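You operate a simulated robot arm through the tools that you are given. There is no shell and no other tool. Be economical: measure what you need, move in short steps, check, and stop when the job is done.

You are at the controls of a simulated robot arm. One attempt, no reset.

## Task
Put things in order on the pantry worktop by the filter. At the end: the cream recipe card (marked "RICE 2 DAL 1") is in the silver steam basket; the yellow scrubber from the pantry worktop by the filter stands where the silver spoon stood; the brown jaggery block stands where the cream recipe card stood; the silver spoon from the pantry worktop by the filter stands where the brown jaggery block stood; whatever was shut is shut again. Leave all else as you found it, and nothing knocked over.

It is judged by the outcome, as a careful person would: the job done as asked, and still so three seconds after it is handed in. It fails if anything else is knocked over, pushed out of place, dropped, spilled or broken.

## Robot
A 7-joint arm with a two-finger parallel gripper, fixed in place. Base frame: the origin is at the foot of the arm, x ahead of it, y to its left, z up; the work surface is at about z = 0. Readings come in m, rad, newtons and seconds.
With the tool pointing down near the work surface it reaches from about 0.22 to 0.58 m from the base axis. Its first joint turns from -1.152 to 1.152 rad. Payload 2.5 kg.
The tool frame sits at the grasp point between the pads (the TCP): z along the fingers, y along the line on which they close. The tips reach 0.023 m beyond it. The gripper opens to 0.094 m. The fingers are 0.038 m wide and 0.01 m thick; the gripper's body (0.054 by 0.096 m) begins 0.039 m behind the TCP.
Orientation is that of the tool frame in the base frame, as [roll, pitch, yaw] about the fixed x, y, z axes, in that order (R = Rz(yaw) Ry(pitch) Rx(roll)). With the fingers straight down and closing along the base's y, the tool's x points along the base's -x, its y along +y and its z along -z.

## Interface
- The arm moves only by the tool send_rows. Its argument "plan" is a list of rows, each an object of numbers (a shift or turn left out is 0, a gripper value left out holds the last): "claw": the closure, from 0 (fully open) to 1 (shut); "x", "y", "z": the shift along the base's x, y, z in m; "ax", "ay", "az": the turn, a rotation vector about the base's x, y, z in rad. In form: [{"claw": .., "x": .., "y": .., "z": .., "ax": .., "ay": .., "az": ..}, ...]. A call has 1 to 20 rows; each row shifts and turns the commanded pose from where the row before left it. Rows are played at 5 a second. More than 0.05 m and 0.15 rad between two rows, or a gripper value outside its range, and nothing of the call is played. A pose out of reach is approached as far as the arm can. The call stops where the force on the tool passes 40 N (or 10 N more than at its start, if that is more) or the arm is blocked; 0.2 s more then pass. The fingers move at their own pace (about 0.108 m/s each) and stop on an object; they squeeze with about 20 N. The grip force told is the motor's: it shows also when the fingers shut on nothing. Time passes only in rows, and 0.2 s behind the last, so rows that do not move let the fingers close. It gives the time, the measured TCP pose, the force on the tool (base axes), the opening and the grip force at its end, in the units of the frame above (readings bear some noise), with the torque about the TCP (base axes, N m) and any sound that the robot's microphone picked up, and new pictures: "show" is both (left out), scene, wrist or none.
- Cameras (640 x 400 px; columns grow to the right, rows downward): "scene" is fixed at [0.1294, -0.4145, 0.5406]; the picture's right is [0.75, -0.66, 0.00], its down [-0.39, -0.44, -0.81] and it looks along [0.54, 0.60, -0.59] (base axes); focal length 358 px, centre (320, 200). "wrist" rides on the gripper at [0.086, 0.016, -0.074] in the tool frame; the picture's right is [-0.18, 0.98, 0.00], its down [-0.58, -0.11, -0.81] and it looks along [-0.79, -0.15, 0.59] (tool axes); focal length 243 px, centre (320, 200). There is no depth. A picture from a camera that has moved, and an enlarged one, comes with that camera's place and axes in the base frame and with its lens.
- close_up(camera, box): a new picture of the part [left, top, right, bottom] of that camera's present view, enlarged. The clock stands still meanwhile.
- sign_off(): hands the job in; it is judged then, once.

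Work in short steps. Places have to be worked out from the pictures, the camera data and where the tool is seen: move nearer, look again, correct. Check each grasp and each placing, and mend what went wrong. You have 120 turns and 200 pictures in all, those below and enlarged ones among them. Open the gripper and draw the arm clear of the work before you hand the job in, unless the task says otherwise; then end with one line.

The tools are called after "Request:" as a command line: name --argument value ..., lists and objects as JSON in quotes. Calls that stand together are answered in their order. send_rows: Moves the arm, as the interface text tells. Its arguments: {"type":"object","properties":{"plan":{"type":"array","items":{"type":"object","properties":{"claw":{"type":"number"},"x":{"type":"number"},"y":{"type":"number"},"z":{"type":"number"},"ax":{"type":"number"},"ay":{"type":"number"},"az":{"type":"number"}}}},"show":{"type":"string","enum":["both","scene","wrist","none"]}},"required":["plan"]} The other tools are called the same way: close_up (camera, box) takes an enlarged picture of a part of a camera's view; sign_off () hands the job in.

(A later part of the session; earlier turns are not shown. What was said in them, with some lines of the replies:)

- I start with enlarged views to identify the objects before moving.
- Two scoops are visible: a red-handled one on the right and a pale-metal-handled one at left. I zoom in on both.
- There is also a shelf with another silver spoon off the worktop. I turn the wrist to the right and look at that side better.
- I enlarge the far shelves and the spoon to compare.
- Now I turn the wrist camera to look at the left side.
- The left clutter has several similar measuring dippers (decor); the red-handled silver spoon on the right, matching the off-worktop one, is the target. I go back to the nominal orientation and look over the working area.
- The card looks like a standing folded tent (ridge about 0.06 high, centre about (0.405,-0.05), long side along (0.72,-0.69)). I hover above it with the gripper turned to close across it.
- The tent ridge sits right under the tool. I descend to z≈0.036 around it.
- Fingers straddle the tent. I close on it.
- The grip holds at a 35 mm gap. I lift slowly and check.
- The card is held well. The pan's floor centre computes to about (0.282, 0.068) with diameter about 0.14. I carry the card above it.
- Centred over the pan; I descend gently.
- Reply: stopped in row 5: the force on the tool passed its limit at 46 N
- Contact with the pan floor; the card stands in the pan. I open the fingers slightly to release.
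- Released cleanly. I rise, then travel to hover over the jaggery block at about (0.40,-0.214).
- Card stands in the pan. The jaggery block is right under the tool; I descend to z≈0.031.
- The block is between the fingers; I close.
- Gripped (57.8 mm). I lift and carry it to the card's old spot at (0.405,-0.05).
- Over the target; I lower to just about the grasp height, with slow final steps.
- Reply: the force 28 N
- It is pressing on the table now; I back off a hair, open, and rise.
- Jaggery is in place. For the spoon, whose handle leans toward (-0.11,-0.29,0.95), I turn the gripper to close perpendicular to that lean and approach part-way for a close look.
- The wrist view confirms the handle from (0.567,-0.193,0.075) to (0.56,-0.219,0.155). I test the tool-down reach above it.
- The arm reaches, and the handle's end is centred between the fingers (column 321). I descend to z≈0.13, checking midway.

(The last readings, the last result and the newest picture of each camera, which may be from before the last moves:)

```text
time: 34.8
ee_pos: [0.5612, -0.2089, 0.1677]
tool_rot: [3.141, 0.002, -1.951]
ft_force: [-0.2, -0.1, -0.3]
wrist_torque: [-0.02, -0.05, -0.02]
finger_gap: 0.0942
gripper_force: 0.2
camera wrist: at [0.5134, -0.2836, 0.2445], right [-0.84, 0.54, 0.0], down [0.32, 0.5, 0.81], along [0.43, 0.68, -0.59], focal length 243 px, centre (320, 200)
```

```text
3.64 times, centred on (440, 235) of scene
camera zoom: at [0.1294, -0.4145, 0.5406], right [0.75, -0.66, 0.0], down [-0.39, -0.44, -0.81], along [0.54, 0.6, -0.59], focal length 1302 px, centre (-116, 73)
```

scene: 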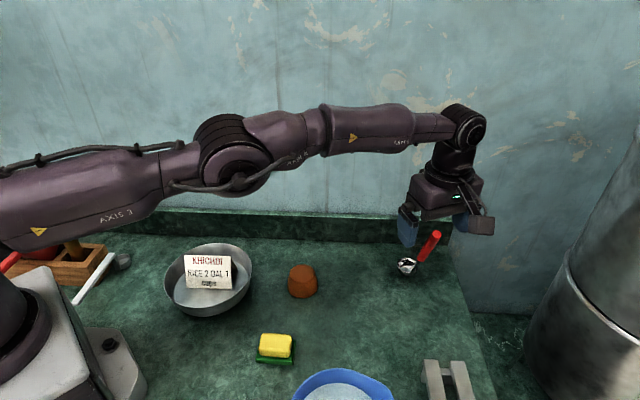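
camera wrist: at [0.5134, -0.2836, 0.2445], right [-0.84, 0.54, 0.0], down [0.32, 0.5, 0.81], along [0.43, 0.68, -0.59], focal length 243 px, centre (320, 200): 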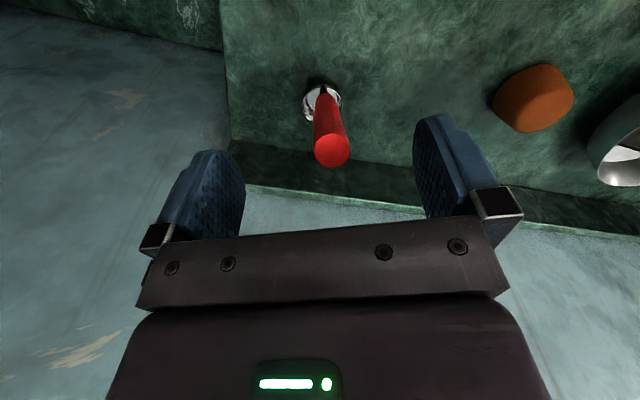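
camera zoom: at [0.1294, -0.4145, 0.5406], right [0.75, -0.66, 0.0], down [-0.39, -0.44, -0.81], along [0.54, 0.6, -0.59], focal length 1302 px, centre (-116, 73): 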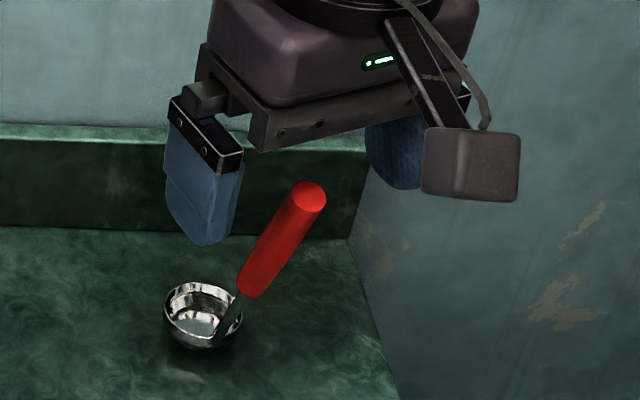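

Handle sits slightly to the right of centre; I nudge 4 mm and descend to z≈0.13.

Request:
send_rows --plan '[{"x": -0.0035, "y": 0.002, "z": -0.013}, {"z": -0.015}, {"z": -0.01}, {}, {}]' --show "both"

Request:
close_up --camera "scene" --box '[380, 180, 500, 290]'

```text
time: 36.0
ee_pos: [0.5576, -0.2069, 0.1309]
tool_rot: [3.14, 0.0, -1.95]
ft_force: [-0.8, -0.6, -0.5]
wrist_torque: [0.0, 0.02, 0.0]
finger_gap: 0.0941
gripper_force: 0.0
camera wrist: at [0.51, -0.2818, 0.2063], right [-0.84, 0.54, 0.0], down [0.32, 0.5, 0.81], along [0.43, 0.68, -0.59], focal length 243 px, centre (320, 200)
```

scene: 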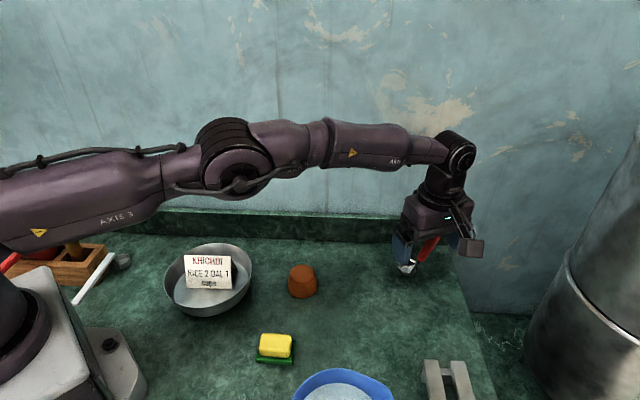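
wrist: 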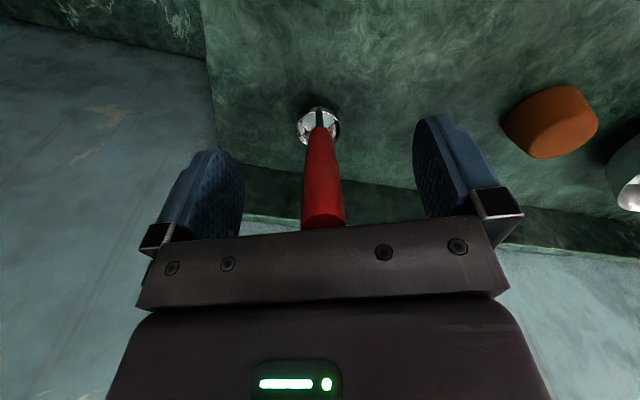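

```text
3.64 times, centred on (440, 235) of scene
camera zoom: at [0.1294, -0.4145, 0.5406], right [0.75, -0.66, 0.0], down [-0.39, -0.44, -0.81], along [0.54, 0.6, -0.59], focal length 1302 px, centre (-116, 73)
```

zoom: 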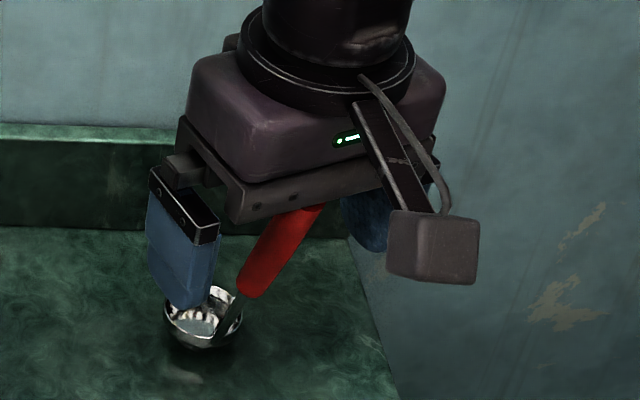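

Handle is well centred, no contact force. I close.

Request:
send_rows --plan '[{"claw": 0.4}, {"claw": 0.7}, {"claw": 1.0}, {}, {}]' --show "both"

Request:
close_up --camera "scene" --box '[380, 180, 500, 290]'

```text
time: 37.2
ee_pos: [0.5573, -0.2067, 0.131]
tool_rot: [3.139, 0.001, -1.952]
ft_force: [-1.5, 0.4, 4.5]
wrist_torque: [0.19, 0.01, 0.05]
finger_gap: 0.0162
gripper_force: 19.8
camera wrist: at [0.51, -0.2818, 0.2068], right [-0.84, 0.54, 0.0], down [0.32, 0.5, 0.81], along [0.43, 0.68, -0.59], focal length 243 px, centre (320, 200)
```

scene: 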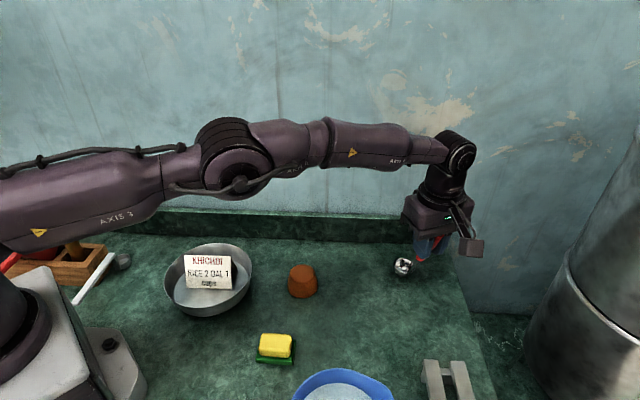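
wrist: 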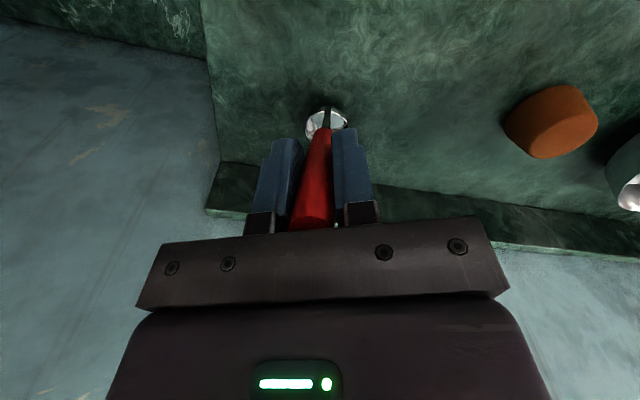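

```text
3.64 times, centred on (440, 235) of scene
camera zoom: at [0.1294, -0.4145, 0.5406], right [0.75, -0.66, 0.0], down [-0.39, -0.44, -0.81], along [0.54, 0.6, -0.59], focal length 1302 px, centre (-116, 73)
```

zoom: 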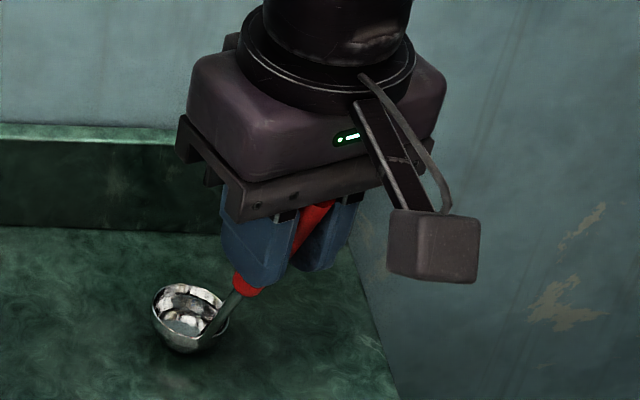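

Handle gripped (16 mm); the bowl shifted a few mm. I lift and check the hold.

Request:
send_rows --plan '[{"z": 0.01}, {"z": 0.02}, {"z": 0.03}, {"x": -0.02, "y": -0.005}, {"x": -0.03, "y": -0.008}, {}]' --show "both"

Request:
close_up --camera "scene" --box '[360, 160, 480, 270]'

Request:
close_up --camera "wrist" --box '[240, 60, 400, 240]'

```text
time: 38.6
ee_pos: [0.5039, -0.2199, 0.1926]
tool_rot: [3.14, 0.003, -1.952]
ft_force: [0.1, -0.1, -1.1]
wrist_torque: [-0.04, -0.01, 0.02]
finger_gap: 0.0156
gripper_force: 20.2
camera wrist: at [0.458, -0.2949, 0.2679], right [-0.84, 0.54, 0.0], down [0.32, 0.5, 0.81], along [0.43, 0.68, -0.59], focal length 243 px, centre (320, 200)
```

scene: 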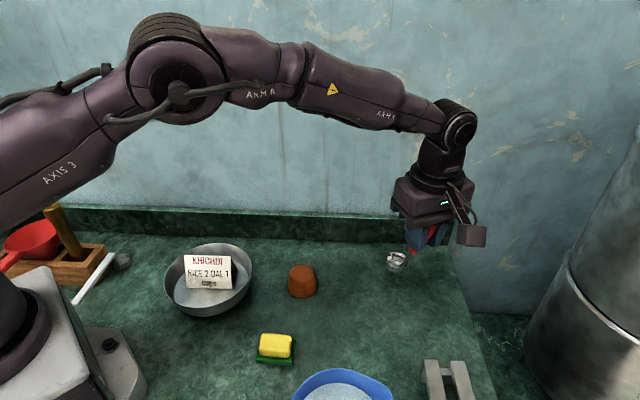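
wrist: 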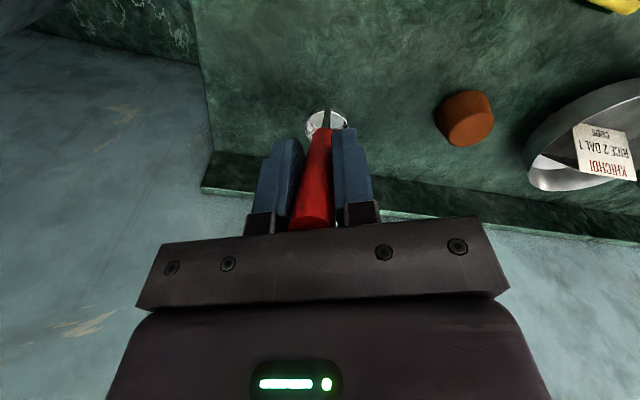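

```text
3.64 times, centred on (420, 215) of scene
camera zoom: at [0.1294, -0.4145, 0.5405], right [0.75, -0.66, 0.0], down [-0.39, -0.44, -0.81], along [0.54, 0.6, -0.59], focal length 1302 px, centre (-44, 146)
```

zoom: 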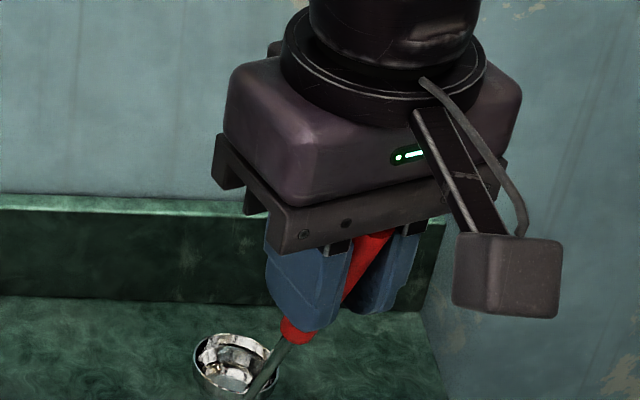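

```text
2.22 times, centred on (320, 150) of wrist
camera zoom: at [0.458, -0.2949, 0.2679], right [-0.84, 0.54, 0.0], down [0.32, 0.5, 0.81], along [0.43, 0.68, -0.59], focal length 539 px, centre (320, 311)
```

zoom: 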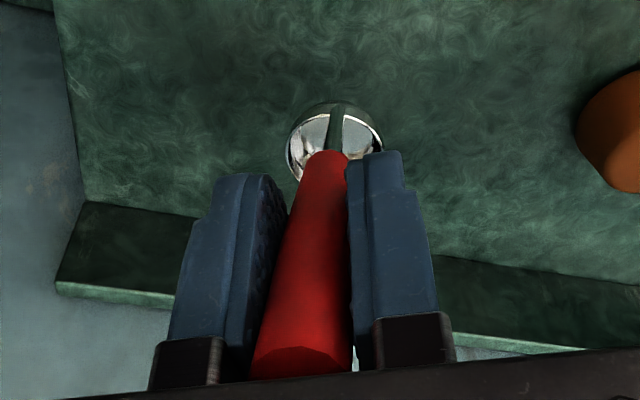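

Spoon is held firmly, bowl about (+0.027,+0.048) from the TCP. I carry it so the bowl is over the jaggery's old place (0.398,-0.212).

Request:
send_rows --plan '[{"x": -0.026, "y": -0.008}, {"x": -0.026, "y": -0.008}, {"x": -0.026, "y": -0.008}, {"x": -0.026, "y": -0.008}, {"x": -0.026, "y": -0.008}, {}, {"z": -0.02}, {"z": -0.02}, {}]' --show "both"

Request:
close_up --camera "scene" --box '[280, 220, 480, 400]'

```text
time: 40.6
ee_pos: [0.3752, -0.2597, 0.1507]
tool_rot: [3.14, -0.001, -1.951]
ft_force: [-0.2, 0.2, -0.8]
wrist_torque: [0.0, 0.04, 0.02]
finger_gap: 0.016
gripper_force: 19.7
camera wrist: at [0.3287, -0.3346, 0.2266], right [-0.84, 0.54, 0.0], down [0.32, 0.5, 0.81], along [0.43, 0.68, -0.59], focal length 243 px, centre (320, 200)
```

scene: 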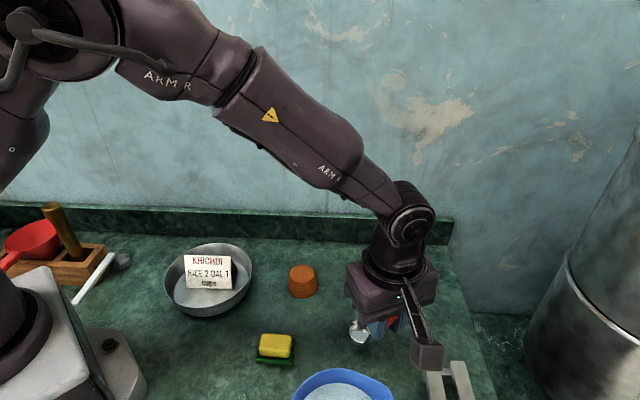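
wrist: 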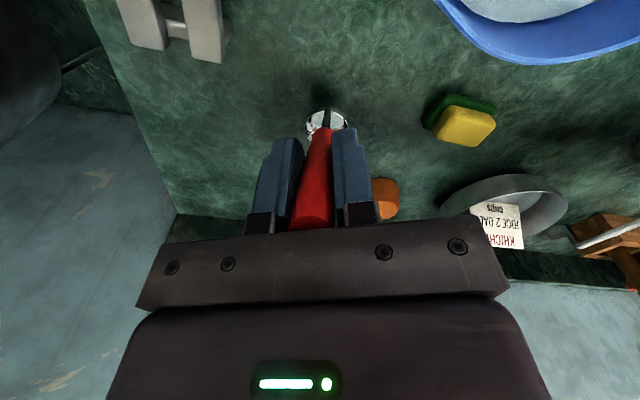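

```text
2.22 times, centred on (380, 310) of scene
camera zoom: at [0.1294, -0.4145, 0.5405], right [0.75, -0.66, 0.0], down [-0.39, -0.44, -0.81], along [0.54, 0.6, -0.59], focal length 796 px, centre (187, -44)
```

zoom: 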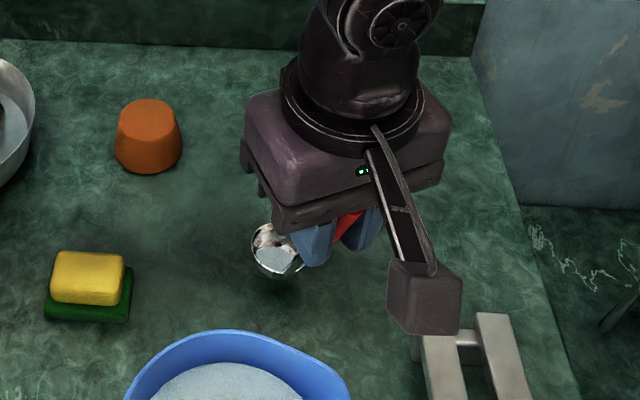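

Lowering slowly to contact.

Request:
send_rows --plan '[{"z": -0.008, "x": -0.002}, {"z": -0.006, "x": -0.001}, {"z": -0.003}, {"z": -0.002}, {}]' --show "none"

```text
time: 41.8
ee_pos: [0.3741, -0.2615, 0.1332]
tool_rot: [3.14, 0.0, -1.951]
ft_force: [-0.2, 0.5, -1.7]
wrist_torque: [-0.02, 0.03, 0.01]
finger_gap: 0.0159
gripper_force: 20.1
```

Request:
send_rows --plan '[{"z": -0.002}, {"z": -0.001}, {}]' --show "scene"

Request:
close_up --camera "scene" --box '[300, 280, 440, 380]'

```text
time: 42.6
ee_pos: [0.3741, -0.2627, 0.1307]
tool_rot: [3.141, -0.001, -1.952]
ft_force: [-3.5, -3.0, 13.5]
wrist_torque: [0.16, -0.07, 0.04]
finger_gap: 0.016
gripper_force: 20.3
```

scene: 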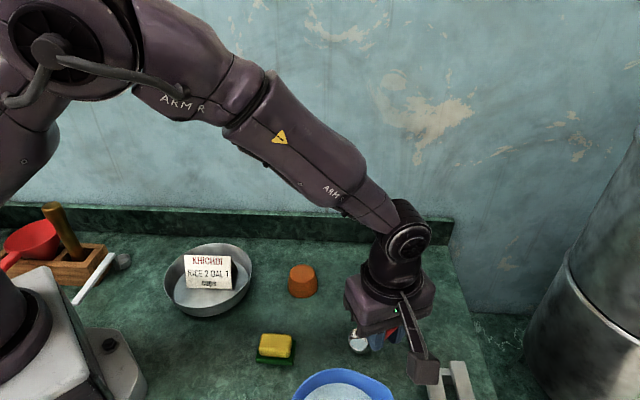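

```text
4.00 times, centred on (370, 330) of scene
camera zoom: at [0.1293, -0.4145, 0.5406], right [0.75, -0.66, 0.0], down [-0.39, -0.44, -0.81], along [0.54, 0.6, -0.59], focal length 1432 px, centre (120, -320)
```

zoom: 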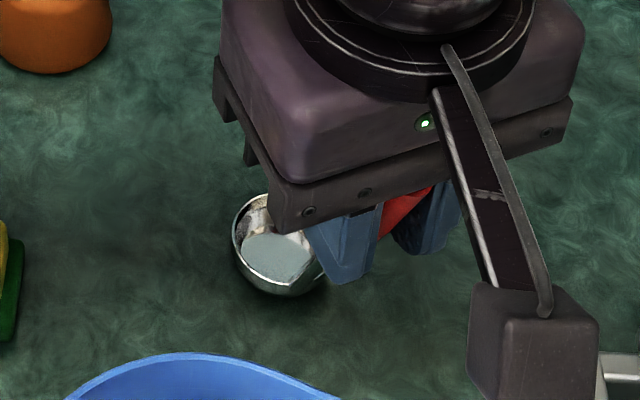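

Contact made (13 N). I ease slightly and open gradually.

Request:
send_rows --plan '[{"z": 0.001}, {"claw": 0.82}, {"claw": 0.8}, {"claw": 0.75}, {"claw": 0.6}, {}]' --show "both"

Request:
close_up --camera "scene" --box '[300, 280, 440, 380]'

```text
time: 44.0
ee_pos: [0.3749, -0.2596, 0.1296]
tool_rot: [3.138, 0.002, -1.95]
ft_force: [-2.2, -1.6, 5.1]
wrist_torque: [-0.03, -0.02, -0.01]
finger_gap: 0.0378
gripper_force: 0.1
camera wrist: at [0.327, -0.3344, 0.2053], right [-0.84, 0.54, 0.0], down [0.32, 0.5, 0.81], along [0.43, 0.68, -0.59], focal length 243 px, centre (320, 200)
```

scene: 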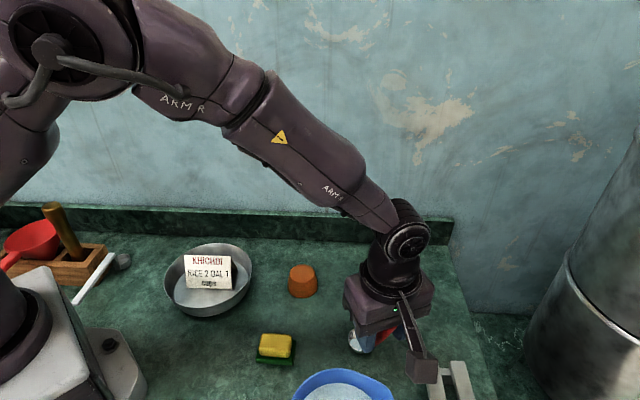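
wrist: 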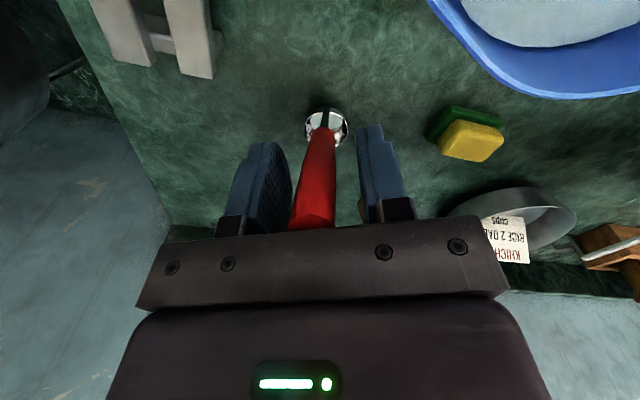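

```text
4.00 times, centred on (370, 330) of scene
camera zoom: at [0.1294, -0.4145, 0.5406], right [0.75, -0.66, 0.0], down [-0.39, -0.44, -0.81], along [0.54, 0.6, -0.59], focal length 1432 px, centre (120, -320)
```

zoom: 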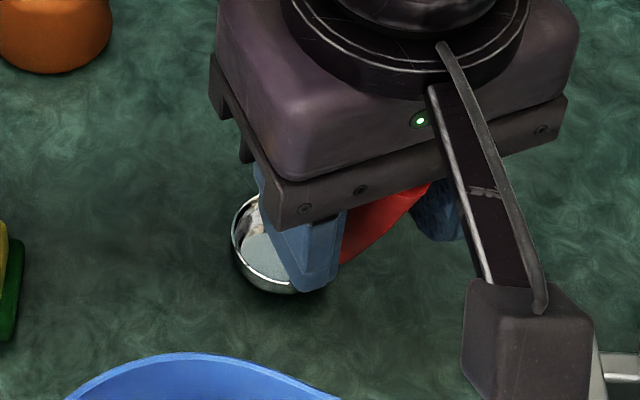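

There is still a 5 N residual, possibly the palm against the handle's end; I open more and raise slowly, checking.

Request:
send_rows --plan '[{"claw": 0.3, "z": 0.002}, {"z": 0.003}, {"z": 0.005}, {}]' --show "wrist"

Request:
close_up --camera "scene" --box '[300, 280, 440, 380]'

```text
time: 45.0
ee_pos: [0.3728, -0.2597, 0.1403]
tool_rot: [3.137, 0.002, -1.951]
ft_force: [0.4, 0.5, 0.8]
wrist_torque: [0.02, 0.04, -0.02]
finger_gap: 0.066
gripper_force: 0.1
camera wrist: at [0.3264, -0.3346, 0.2155], right [-0.84, 0.54, 0.0], down [0.32, 0.5, 0.81], along [0.43, 0.68, -0.59], focal length 243 px, centre (320, 200)
```

wrist: 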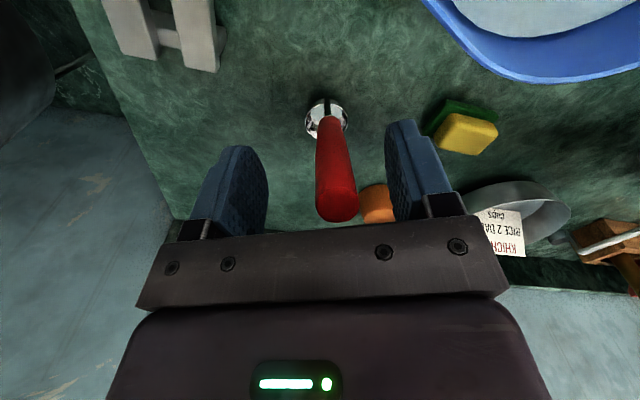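

```text
4.00 times, centred on (370, 330) of scene
camera zoom: at [0.1294, -0.4145, 0.5406], right [0.75, -0.66, 0.0], down [-0.39, -0.44, -0.81], along [0.54, 0.6, -0.59], focal length 1432 px, centre (120, -320)
```

zoom: 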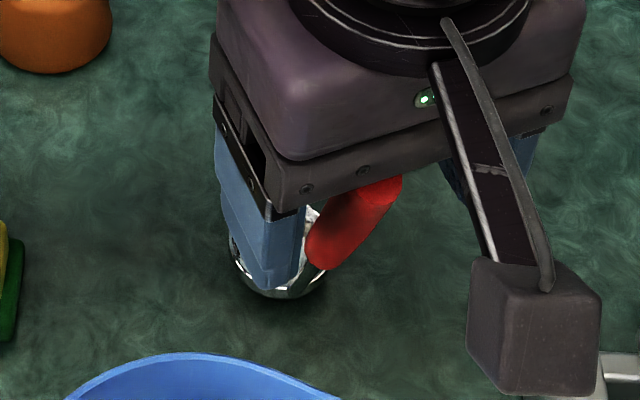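

Free now and the spoon stands. Rise clear.

Request:
send_rows --plan '[{"claw": 0.1, "z": 0.01}, {"z": 0.02}, {"z": 0.03}, {"z": 0.03}, {"z": 0.03}, {"x": -0.03, "y": 0.02}, {"x": -0.03, "y": 0.02}]' --show "both"

Request:
close_up --camera "scene" --box '[240, 220, 480, 400]'

Request:
close_up --camera "scene" --box '[240, 320, 310, 370]'

```text
time: 46.6
ee_pos: [0.3158, -0.2172, 0.2588]
tool_rot: [3.139, -0.001, -1.951]
ft_force: [-0.2, 1.1, 0.2]
wrist_torque: [-0.03, 0.02, 0.0]
finger_gap: 0.0847
gripper_force: 0.0
camera wrist: at [0.2679, -0.293, 0.3355], right [-0.84, 0.54, 0.0], down [0.32, 0.5, 0.81], along [0.43, 0.68, -0.59], focal length 243 px, centre (320, 200)
```

scene: 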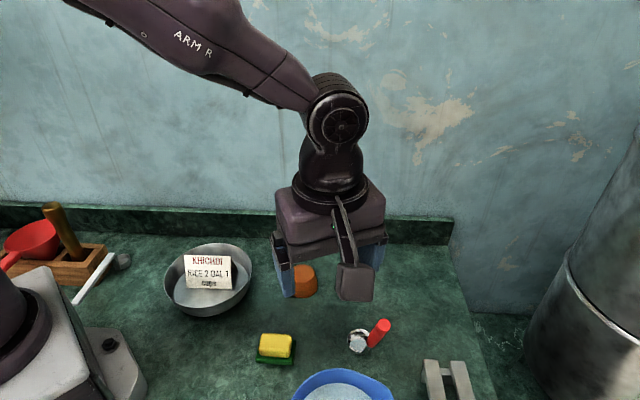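
wrist: 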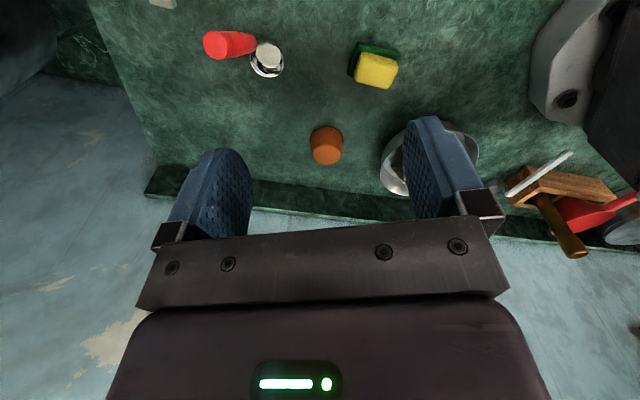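

```text
2.22 times, centred on (360, 310) of scene
camera zoom: at [0.1294, -0.4145, 0.5406], right [0.75, -0.66, 0.0], down [-0.39, -0.44, -0.81], along [0.54, 0.6, -0.59], focal length 796 px, centre (231, -44)
```

zoom: 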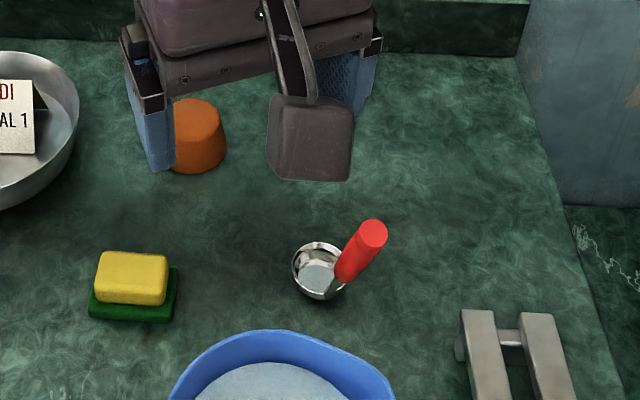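

```text
8.00 times, centred on (275, 345) of scene
camera zoom: at [0.1294, -0.4145, 0.5406], right [0.75, -0.66, 0.0], down [-0.39, -0.44, -0.81], along [0.54, 0.6, -0.59], focal length 2864 px, centre (680, -960)
```

zoom: 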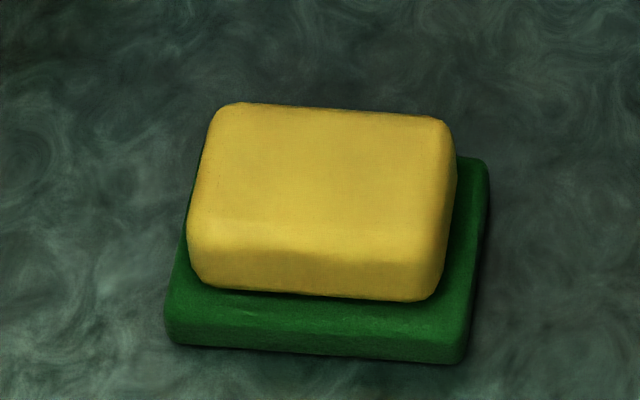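

Spoon stands at the jaggery's old place. Next the scrubber at about (0.292,-0.13), long side along (0.7,-0.7); I rotate back and hover above it.

Request:
send_rows --plan '[{"claw": 0, "az": -0.141, "x": -0.0018, "y": 0.0062}, {"az": -0.141, "x": -0.0018, "y": 0.0062}, {"az": -0.141, "x": -0.0018, "y": 0.0062}, {"az": -0.141, "x": -0.0018, "y": 0.0062}, {"az": -0.141, "x": -0.0018, "y": 0.0062}, {"az": -0.141, "x": -0.0018, "y": 0.0062}, {"az": -0.141, "x": -0.0018, "y": 0.0062}, {"az": -0.141, "x": -0.0018, "y": 0.0062}, {"az": -0.141, "x": -0.0018, "y": 0.0062}, {"az": -0.141, "x": -0.0018, "y": 0.0062}, {"az": -0.141, "x": -0.0018, "y": 0.0062}, {"az": -0.141, "x": -0.0018, "y": 0.0062}, {"az": -0.141, "x": -0.0018, "y": 0.0062}, {"az": -0.141, "x": -0.0018, "y": 0.0062, "z": -0.03}, {"z": -0.03}, {}]' --show "both"

Request:
close_up --camera "wrist" --box '[240, 0, 400, 100]'

```text
time: 50.0
ee_pos: [0.2893, -0.1325, 0.1977]
tool_rot: [3.14, 0.0, 2.356]
ft_force: [-0.1, -0.4, -0.8]
wrist_torque: [0.04, -0.01, -0.03]
finger_gap: 0.094
gripper_force: 0.1
camera wrist: at [0.2401, -0.0616, 0.2738], right [0.82, 0.57, 0.0], down [0.33, -0.49, 0.81], along [0.46, -0.66, -0.59], focal length 243 px, centre (320, 200)
```

scene: 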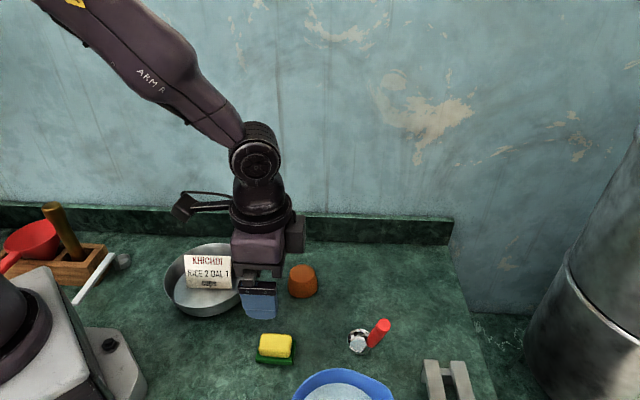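
wrist: 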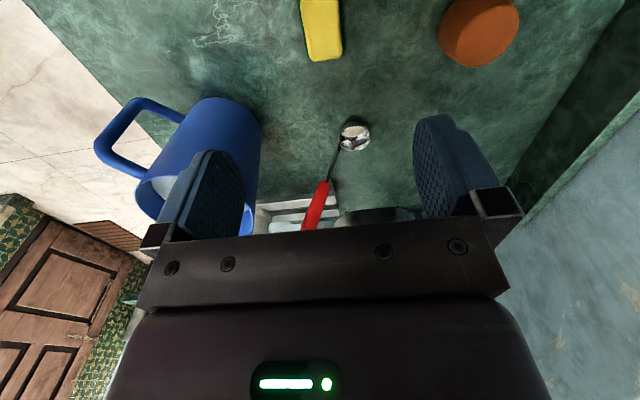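

```text
4.00 times, centred on (320, 50) of wrist
camera zoom: at [0.2401, -0.0616, 0.2738], right [0.82, 0.57, 0.0], down [0.33, -0.49, 0.81], along [0.46, -0.66, -0.59], focal length 970 px, centre (320, 800)
```

zoom: 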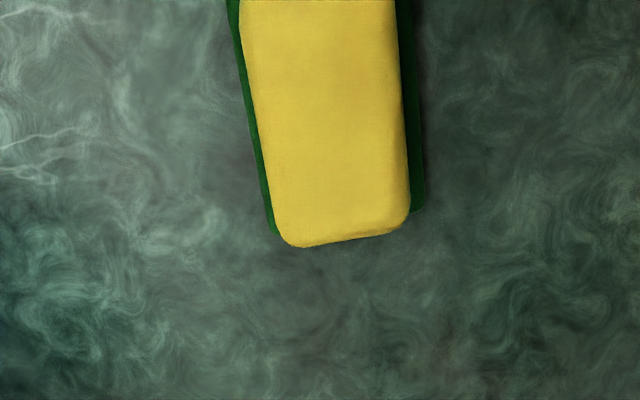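

The scrubber's centre is at about (0.290,-0.127). I tilt the tool 15° (fingers pointing outward, needed later for the far place) and descend partly.

Request:
send_rows --plan '[{"ax": -0.046, "ay": -0.046, "z": -0.02, "x": -0.001, "y": 0.002}, {"ax": -0.046, "ay": -0.046, "z": -0.02, "y": 0.002}, {"ax": -0.046, "ay": -0.046, "z": -0.02, "y": 0.002}, {"ax": -0.046, "ay": -0.046, "z": -0.02, "y": 0.002}, {"z": -0.02}, {}]' --show "both"

```text
time: 51.4
ee_pos: [0.2874, -0.1269, 0.0994]
tool_rot: [3.14, 0.261, 2.359]
ft_force: [-0.7, -1.4, -0.2]
wrist_torque: [-0.01, 0.0, 0.01]
finger_gap: 0.0942
gripper_force: 0.0
camera wrist: at [0.226, -0.0425, 0.1504], right [0.82, 0.57, 0.05], down [0.17, -0.33, 0.93], along [0.55, -0.75, -0.37], focal length 243 px, centre (320, 200)
```

scene: 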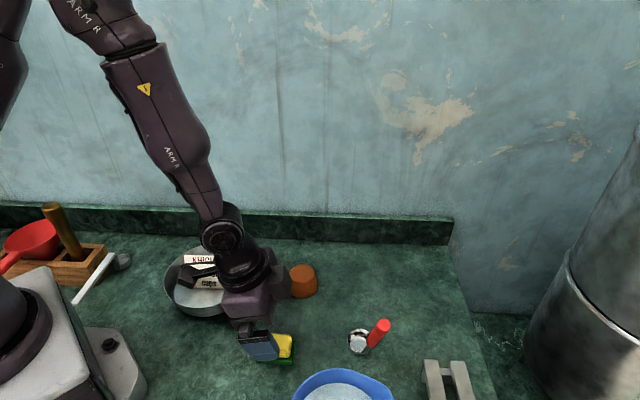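
wrist: 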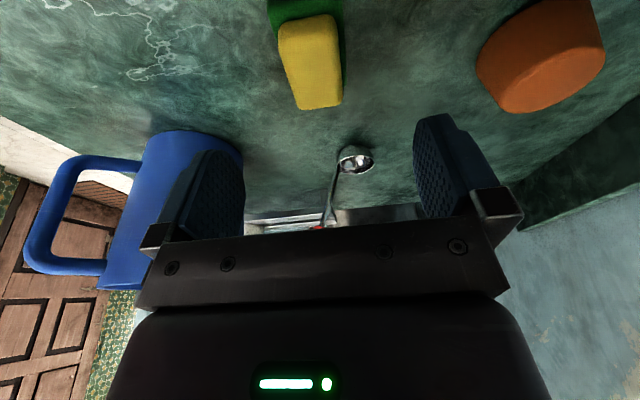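

Clearances to the pan rim (0.04 high) are OK. I descend the rest in small steps.

Request:
send_rows --plan '[{"z": -0.025}, {"z": -0.02}, {"z": -0.013}, {"z": -0.008}, {}]' --show "both"

Request:
close_up --camera "scene" --box '[150, 230, 310, 370]'

```text
time: 52.6
ee_pos: [0.2895, -0.1256, 0.0344]
tool_rot: [3.14, 0.262, 2.358]
ft_force: [0.6, -0.1, 0.4]
wrist_torque: [-0.04, 0.0, -0.02]
finger_gap: 0.094
gripper_force: 0.1
camera wrist: at [0.2274, -0.0413, 0.0843], right [0.82, 0.57, 0.05], down [0.17, -0.33, 0.93], along [0.55, -0.75, -0.37], focal length 243 px, centre (320, 200)
```

scene: 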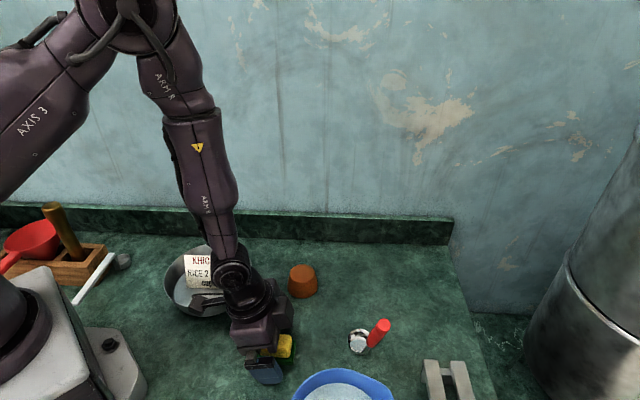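
wrist: 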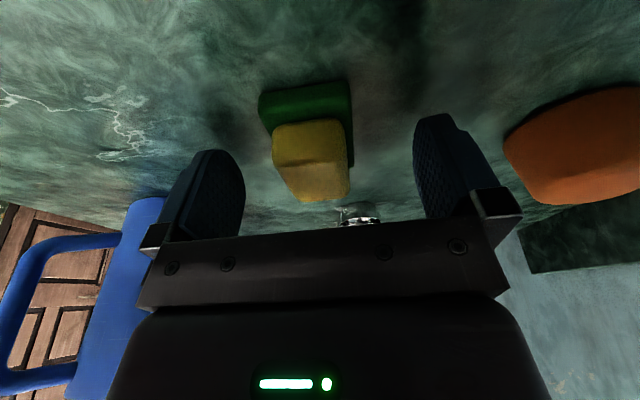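

```text
2.86 times, centred on (230, 300) of scene
camera zoom: at [0.1294, -0.4145, 0.5406], right [0.75, -0.66, 0.0], down [-0.39, -0.44, -0.81], along [0.54, 0.6, -0.59], focal length 1023 px, centre (577, -86)
```

zoom: 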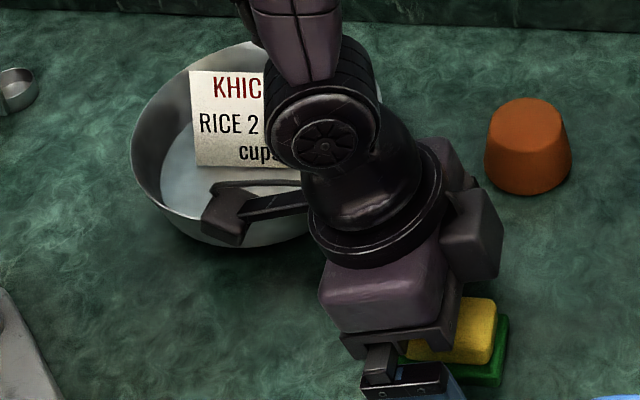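

The scrubber sits about 5 mm to the left of the finger centre; I shift, go down 3 mm, and close.

Request:
send_rows --plan '[{"x": -0.0035, "y": -0.0035, "z": -0.003}, {}, {"claw": 0.3}, {"claw": 0.6}, {"claw": 1.0}, {}, {}]' --show "both"

Request:
close_up --camera "scene" --box '[150, 250, 310, 390]'

```text
time: 54.2
ee_pos: [0.2862, -0.129, 0.0318]
tool_rot: [3.141, 0.262, 2.359]
ft_force: [0.2, 0.2, 0.0]
wrist_torque: [-0.01, 0.02, -0.05]
finger_gap: 0.0388
gripper_force: 20.3
camera wrist: at [0.2236, -0.0454, 0.0818], right [0.82, 0.57, 0.05], down [0.17, -0.33, 0.93], along [0.55, -0.75, -0.37], focal length 243 px, centre (320, 200)
```

scene: 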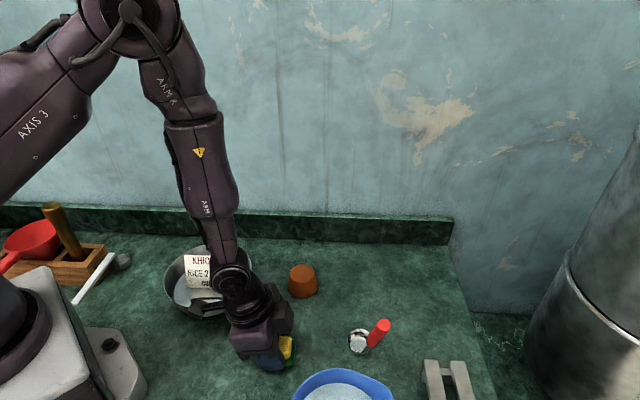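
wrist: 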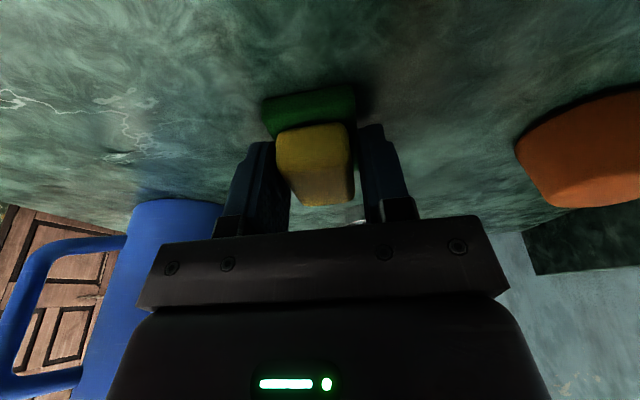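

```text
2.86 times, centred on (230, 320) of scene
camera zoom: at [0.1294, -0.4145, 0.5406], right [0.75, -0.66, 0.0], down [-0.39, -0.44, -0.81], along [0.54, 0.6, -0.59], focal length 1023 px, centre (577, -143)
```

zoom: 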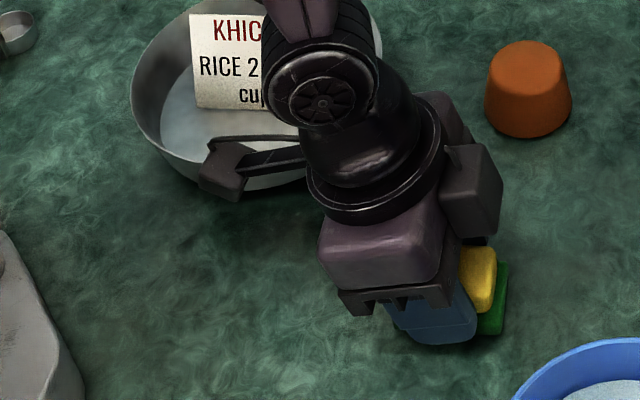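

Gripped at 38.8 mm. I lift gently and check.

Request:
send_rows --plan '[{"z": 0.008}, {"z": 0.012}, {"z": 0.02}, {"z": 0.03}, {"z": 0.04}, {}]' --show "both"

Request:
close_up --camera "scene" --box '[200, 200, 360, 340]'

```text
time: 55.6
ee_pos: [0.285, -0.1297, 0.1429]
tool_rot: [3.138, 0.26, 2.358]
ft_force: [1.1, 0.1, 0.0]
wrist_torque: [0.02, 0.0, -0.02]
finger_gap: 0.0389
gripper_force: 19.9
camera wrist: at [0.2239, -0.0463, 0.1931], right [0.82, 0.57, 0.05], down [0.17, -0.33, 0.93], along [0.55, -0.75, -0.37], focal length 243 px, centre (320, 200)
```

scene: 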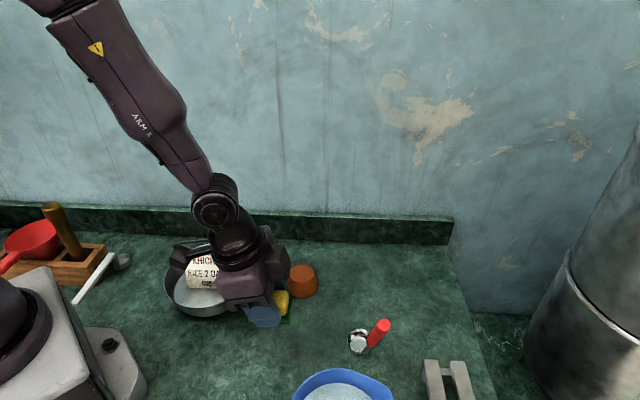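
wrist: 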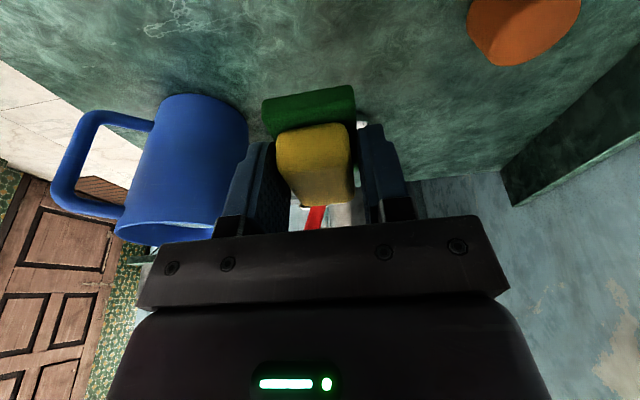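

```text
2.86 times, centred on (280, 270) of scene
camera zoom: at [0.1294, -0.4145, 0.5406], right [0.75, -0.66, 0.0], down [-0.39, -0.44, -0.81], along [0.54, 0.6, -0.59], focal length 1023 px, centre (434, 0)
```

zoom: 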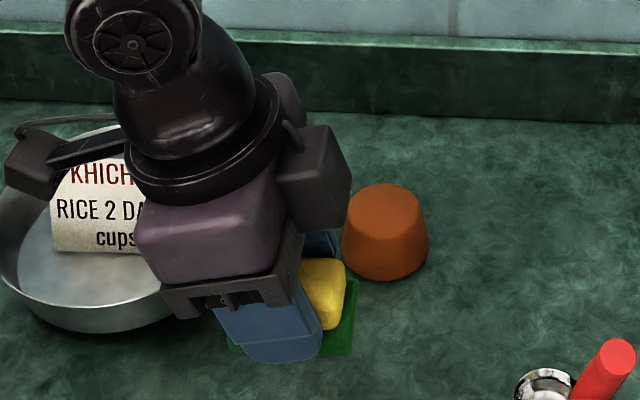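

The scrubber is one piece, held level. I carry it toward the spoon's old spot while turning to align the closing axis tangentially.

Request:
send_rows --plan '[{"z": 0.03}, {"az": 0.104, "x": 0.03, "y": -0.002}, {"az": 0.104, "x": 0.03, "y": -0.002}, {"az": 0.104, "x": 0.03, "y": -0.002}, {"az": 0.104, "x": 0.03, "y": -0.003}, {"az": 0.104, "x": 0.03, "y": -0.003}, {"x": 0.03, "y": -0.003}, {"x": 0.03, "y": -0.004}, {"x": 0.03, "y": -0.004}, {"x": 0.03, "y": -0.004}, {"x": 0.03, "y": -0.003}, {}]' --show "both"

```text
time: 58.2
ee_pos: [0.5854, -0.1572, 0.1715]
tool_rot: [3.139, 0.261, 2.878]
ft_force: [0.2, -0.4, -0.2]
wrist_torque: [-0.02, -0.04, -0.01]
finger_gap: 0.0388
gripper_force: 20.5
camera wrist: at [0.491, -0.1164, 0.2222], right [0.43, 0.9, 0.05], down [0.31, -0.2, 0.93], along [0.85, -0.38, -0.37], focal length 243 px, centre (320, 200)
```

scene: 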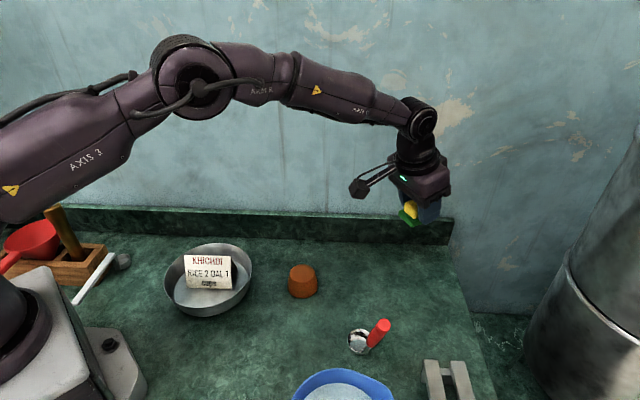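
wrist: 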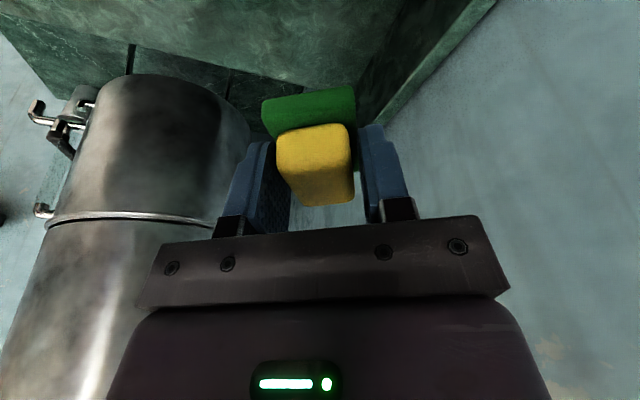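

Arrived over the spot. I descend in steps and check that reach is maintained.

Request:
send_rows --plan '[{"z": -0.03}, {"z": -0.03}, {"z": -0.03}, {"z": -0.02}, {"z": -0.015}, {}, {}]' --show "both"

Request:
close_up --camera "scene" --box '[340, 180, 480, 300]'

```text
time: 59.8
ee_pos: [0.5813, -0.1579, 0.0456]
tool_rot: [3.139, 0.263, 2.878]
ft_force: [0.0, 0.3, -0.1]
wrist_torque: [0.03, 0.05, -0.01]
finger_gap: 0.0389
gripper_force: 20.0
camera wrist: at [0.4882, -0.116, 0.0952], right [0.43, 0.9, 0.05], down [0.31, -0.2, 0.93], along [0.85, -0.38, -0.37], focal length 243 px, centre (320, 200)
```

scene: 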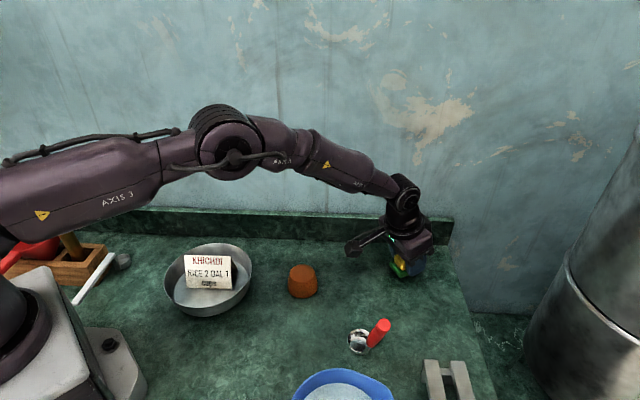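
wrist: 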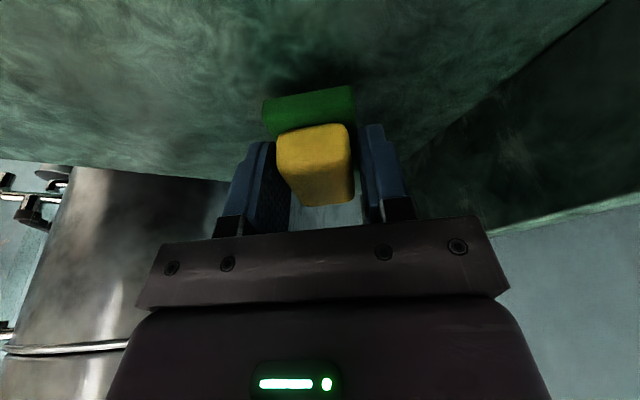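

```text
3.33 times, centred on (410, 240) of scene
camera zoom: at [0.1294, -0.4145, 0.5405], right [0.75, -0.66, 0.0], down [-0.39, -0.44, -0.81], along [0.54, 0.6, -0.59], focal length 1193 px, centre (20, 67)
```

zoom: 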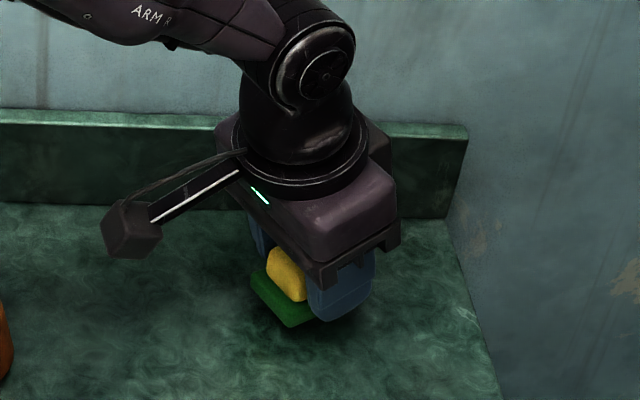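

Still on target; I add 6 mm in x and lower to contact.

Request:
send_rows --plan '[{"x": 0.006, "y": -0.001, "z": -0.005}, {"z": -0.005}, {"z": -0.002}, {"z": -0.002}, {}]' --show "none"

```text
time: 61.0
ee_pos: [0.5913, -0.1602, 0.0319]
tool_rot: [3.139, 0.261, 2.878]
ft_force: [-1.2, 0.6, 0.0]
wrist_torque: [0.02, 0.0, 0.01]
finger_gap: 0.0388
gripper_force: 20.1
```

Request:
send_rows --plan '[{"z": -0.001}, {"z": -0.001}, {}]' --show "scene"

```text
time: 61.8
ee_pos: [0.5893, -0.1599, 0.0312]
tool_rot: [3.141, 0.259, 2.878]
ft_force: [-2.0, -0.1, 4.4]
wrist_torque: [0.02, 0.07, 0.0]
finger_gap: 0.0389
gripper_force: 20.1
```

scene: 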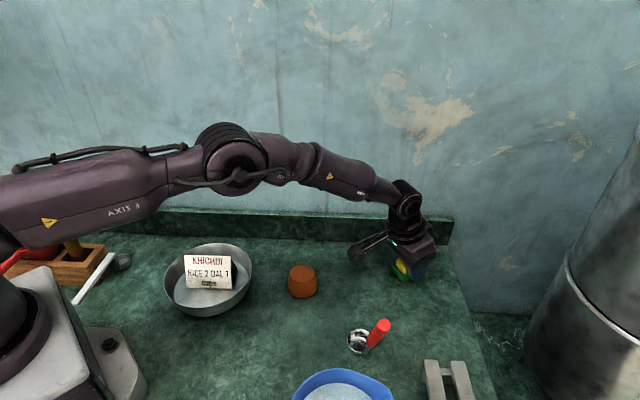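

Contact (4 N). I open, then withdraw back along the tool axis.

Request:
send_rows --plan '[{"claw": 0.5}, {"claw": 0.3}, {}, {"x": -0.002, "z": 0.01}, {"x": -0.005, "z": 0.02}, {"x": -0.01, "z": 0.03}, {"x": -0.01, "z": 0.04}, {"x": -0.02, "z": 0.04}, {"x": -0.04, "z": 0.02}, {"x": -0.04, "z": 0.02}, {"x": -0.04, "y": 0.03}, {"x": -0.04, "y": 0.03}]' --show "both"

Request:
close_up --camera "scene" --box '[240, 220, 480, 400]'

```text
time: 64.4
ee_pos: [0.3801, -0.0987, 0.2096]
tool_rot: [3.14, 0.262, 2.876]
ft_force: [0.3, 0.1, 0.2]
wrist_torque: [0.01, 0.0, 0.01]
finger_gap: 0.066
gripper_force: 0.1
camera wrist: at [0.2854, -0.056, 0.2598], right [0.43, 0.9, 0.05], down [0.31, -0.2, 0.93], along [0.85, -0.38, -0.37], focal length 243 px, centre (320, 200)
```

scene: 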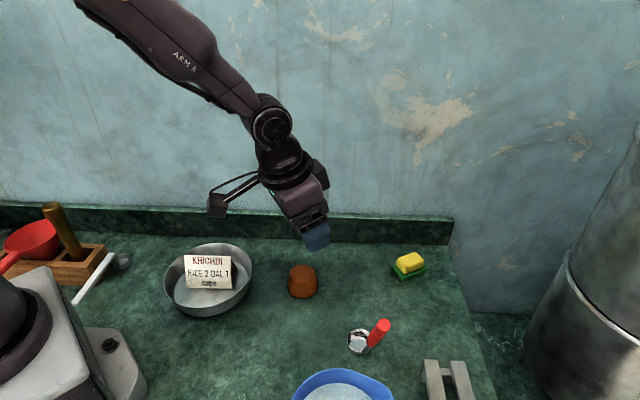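
wrist: 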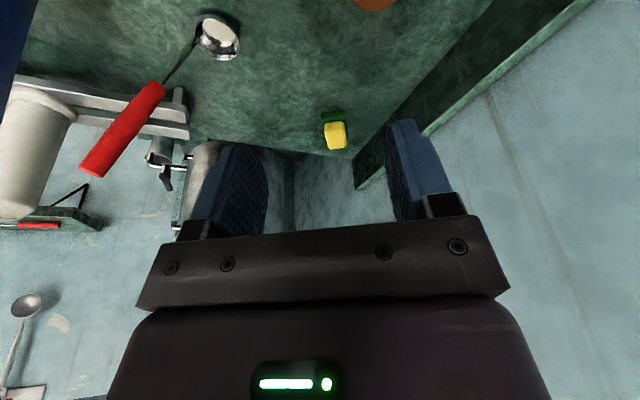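

```text
2.22 times, centred on (360, 310) of scene
camera zoom: at [0.1294, -0.4145, 0.5406], right [0.75, -0.66, 0.0], down [-0.39, -0.44, -0.81], along [0.54, 0.6, -0.59], focal length 796 px, centre (231, -44)
```

zoom: 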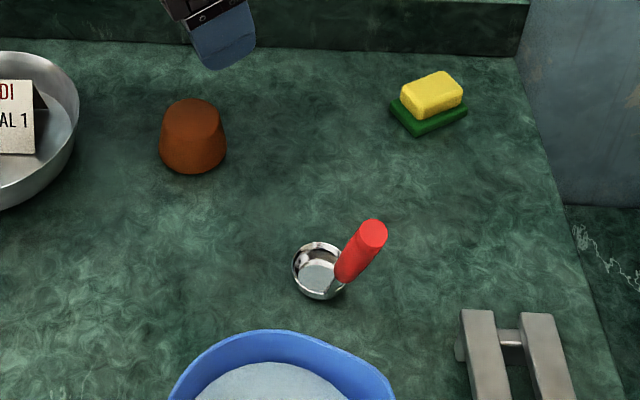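

All four items are placed and standing. I open fully and draw the arm up and back before handing in.

Request:
send_rows --plan '[{"claw": 0, "z": 0.04}, {"x": -0.04, "z": 0.03}, {"x": -0.04, "z": 0.03}, {"x": -0.03}, {}]' --show "scene"

```text
time: 65.6
ee_pos: [0.2745, -0.0974, 0.3078]
tool_rot: [3.138, 0.259, 2.878]
ft_force: [0.5, -0.8, 0.8]
wrist_torque: [-0.03, 0.0, -0.01]
finger_gap: 0.0938
gripper_force: 0.2
```

scene: 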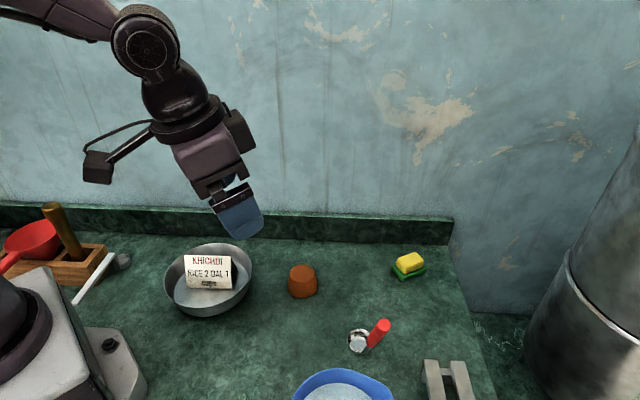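

The scene is as wanted and the arm is clear; I hand in.

Request:
sign_off

```text
The job is handed in.
```

The job is handed in: the recipe card stands in the steam basket, and the jaggery, spoon and scrubber each stand within about a centimetre of their new places. I took "silver spoon" to be the red-handled one. I opened nothing, so there was nothing to shut, and nothing was knocked over.
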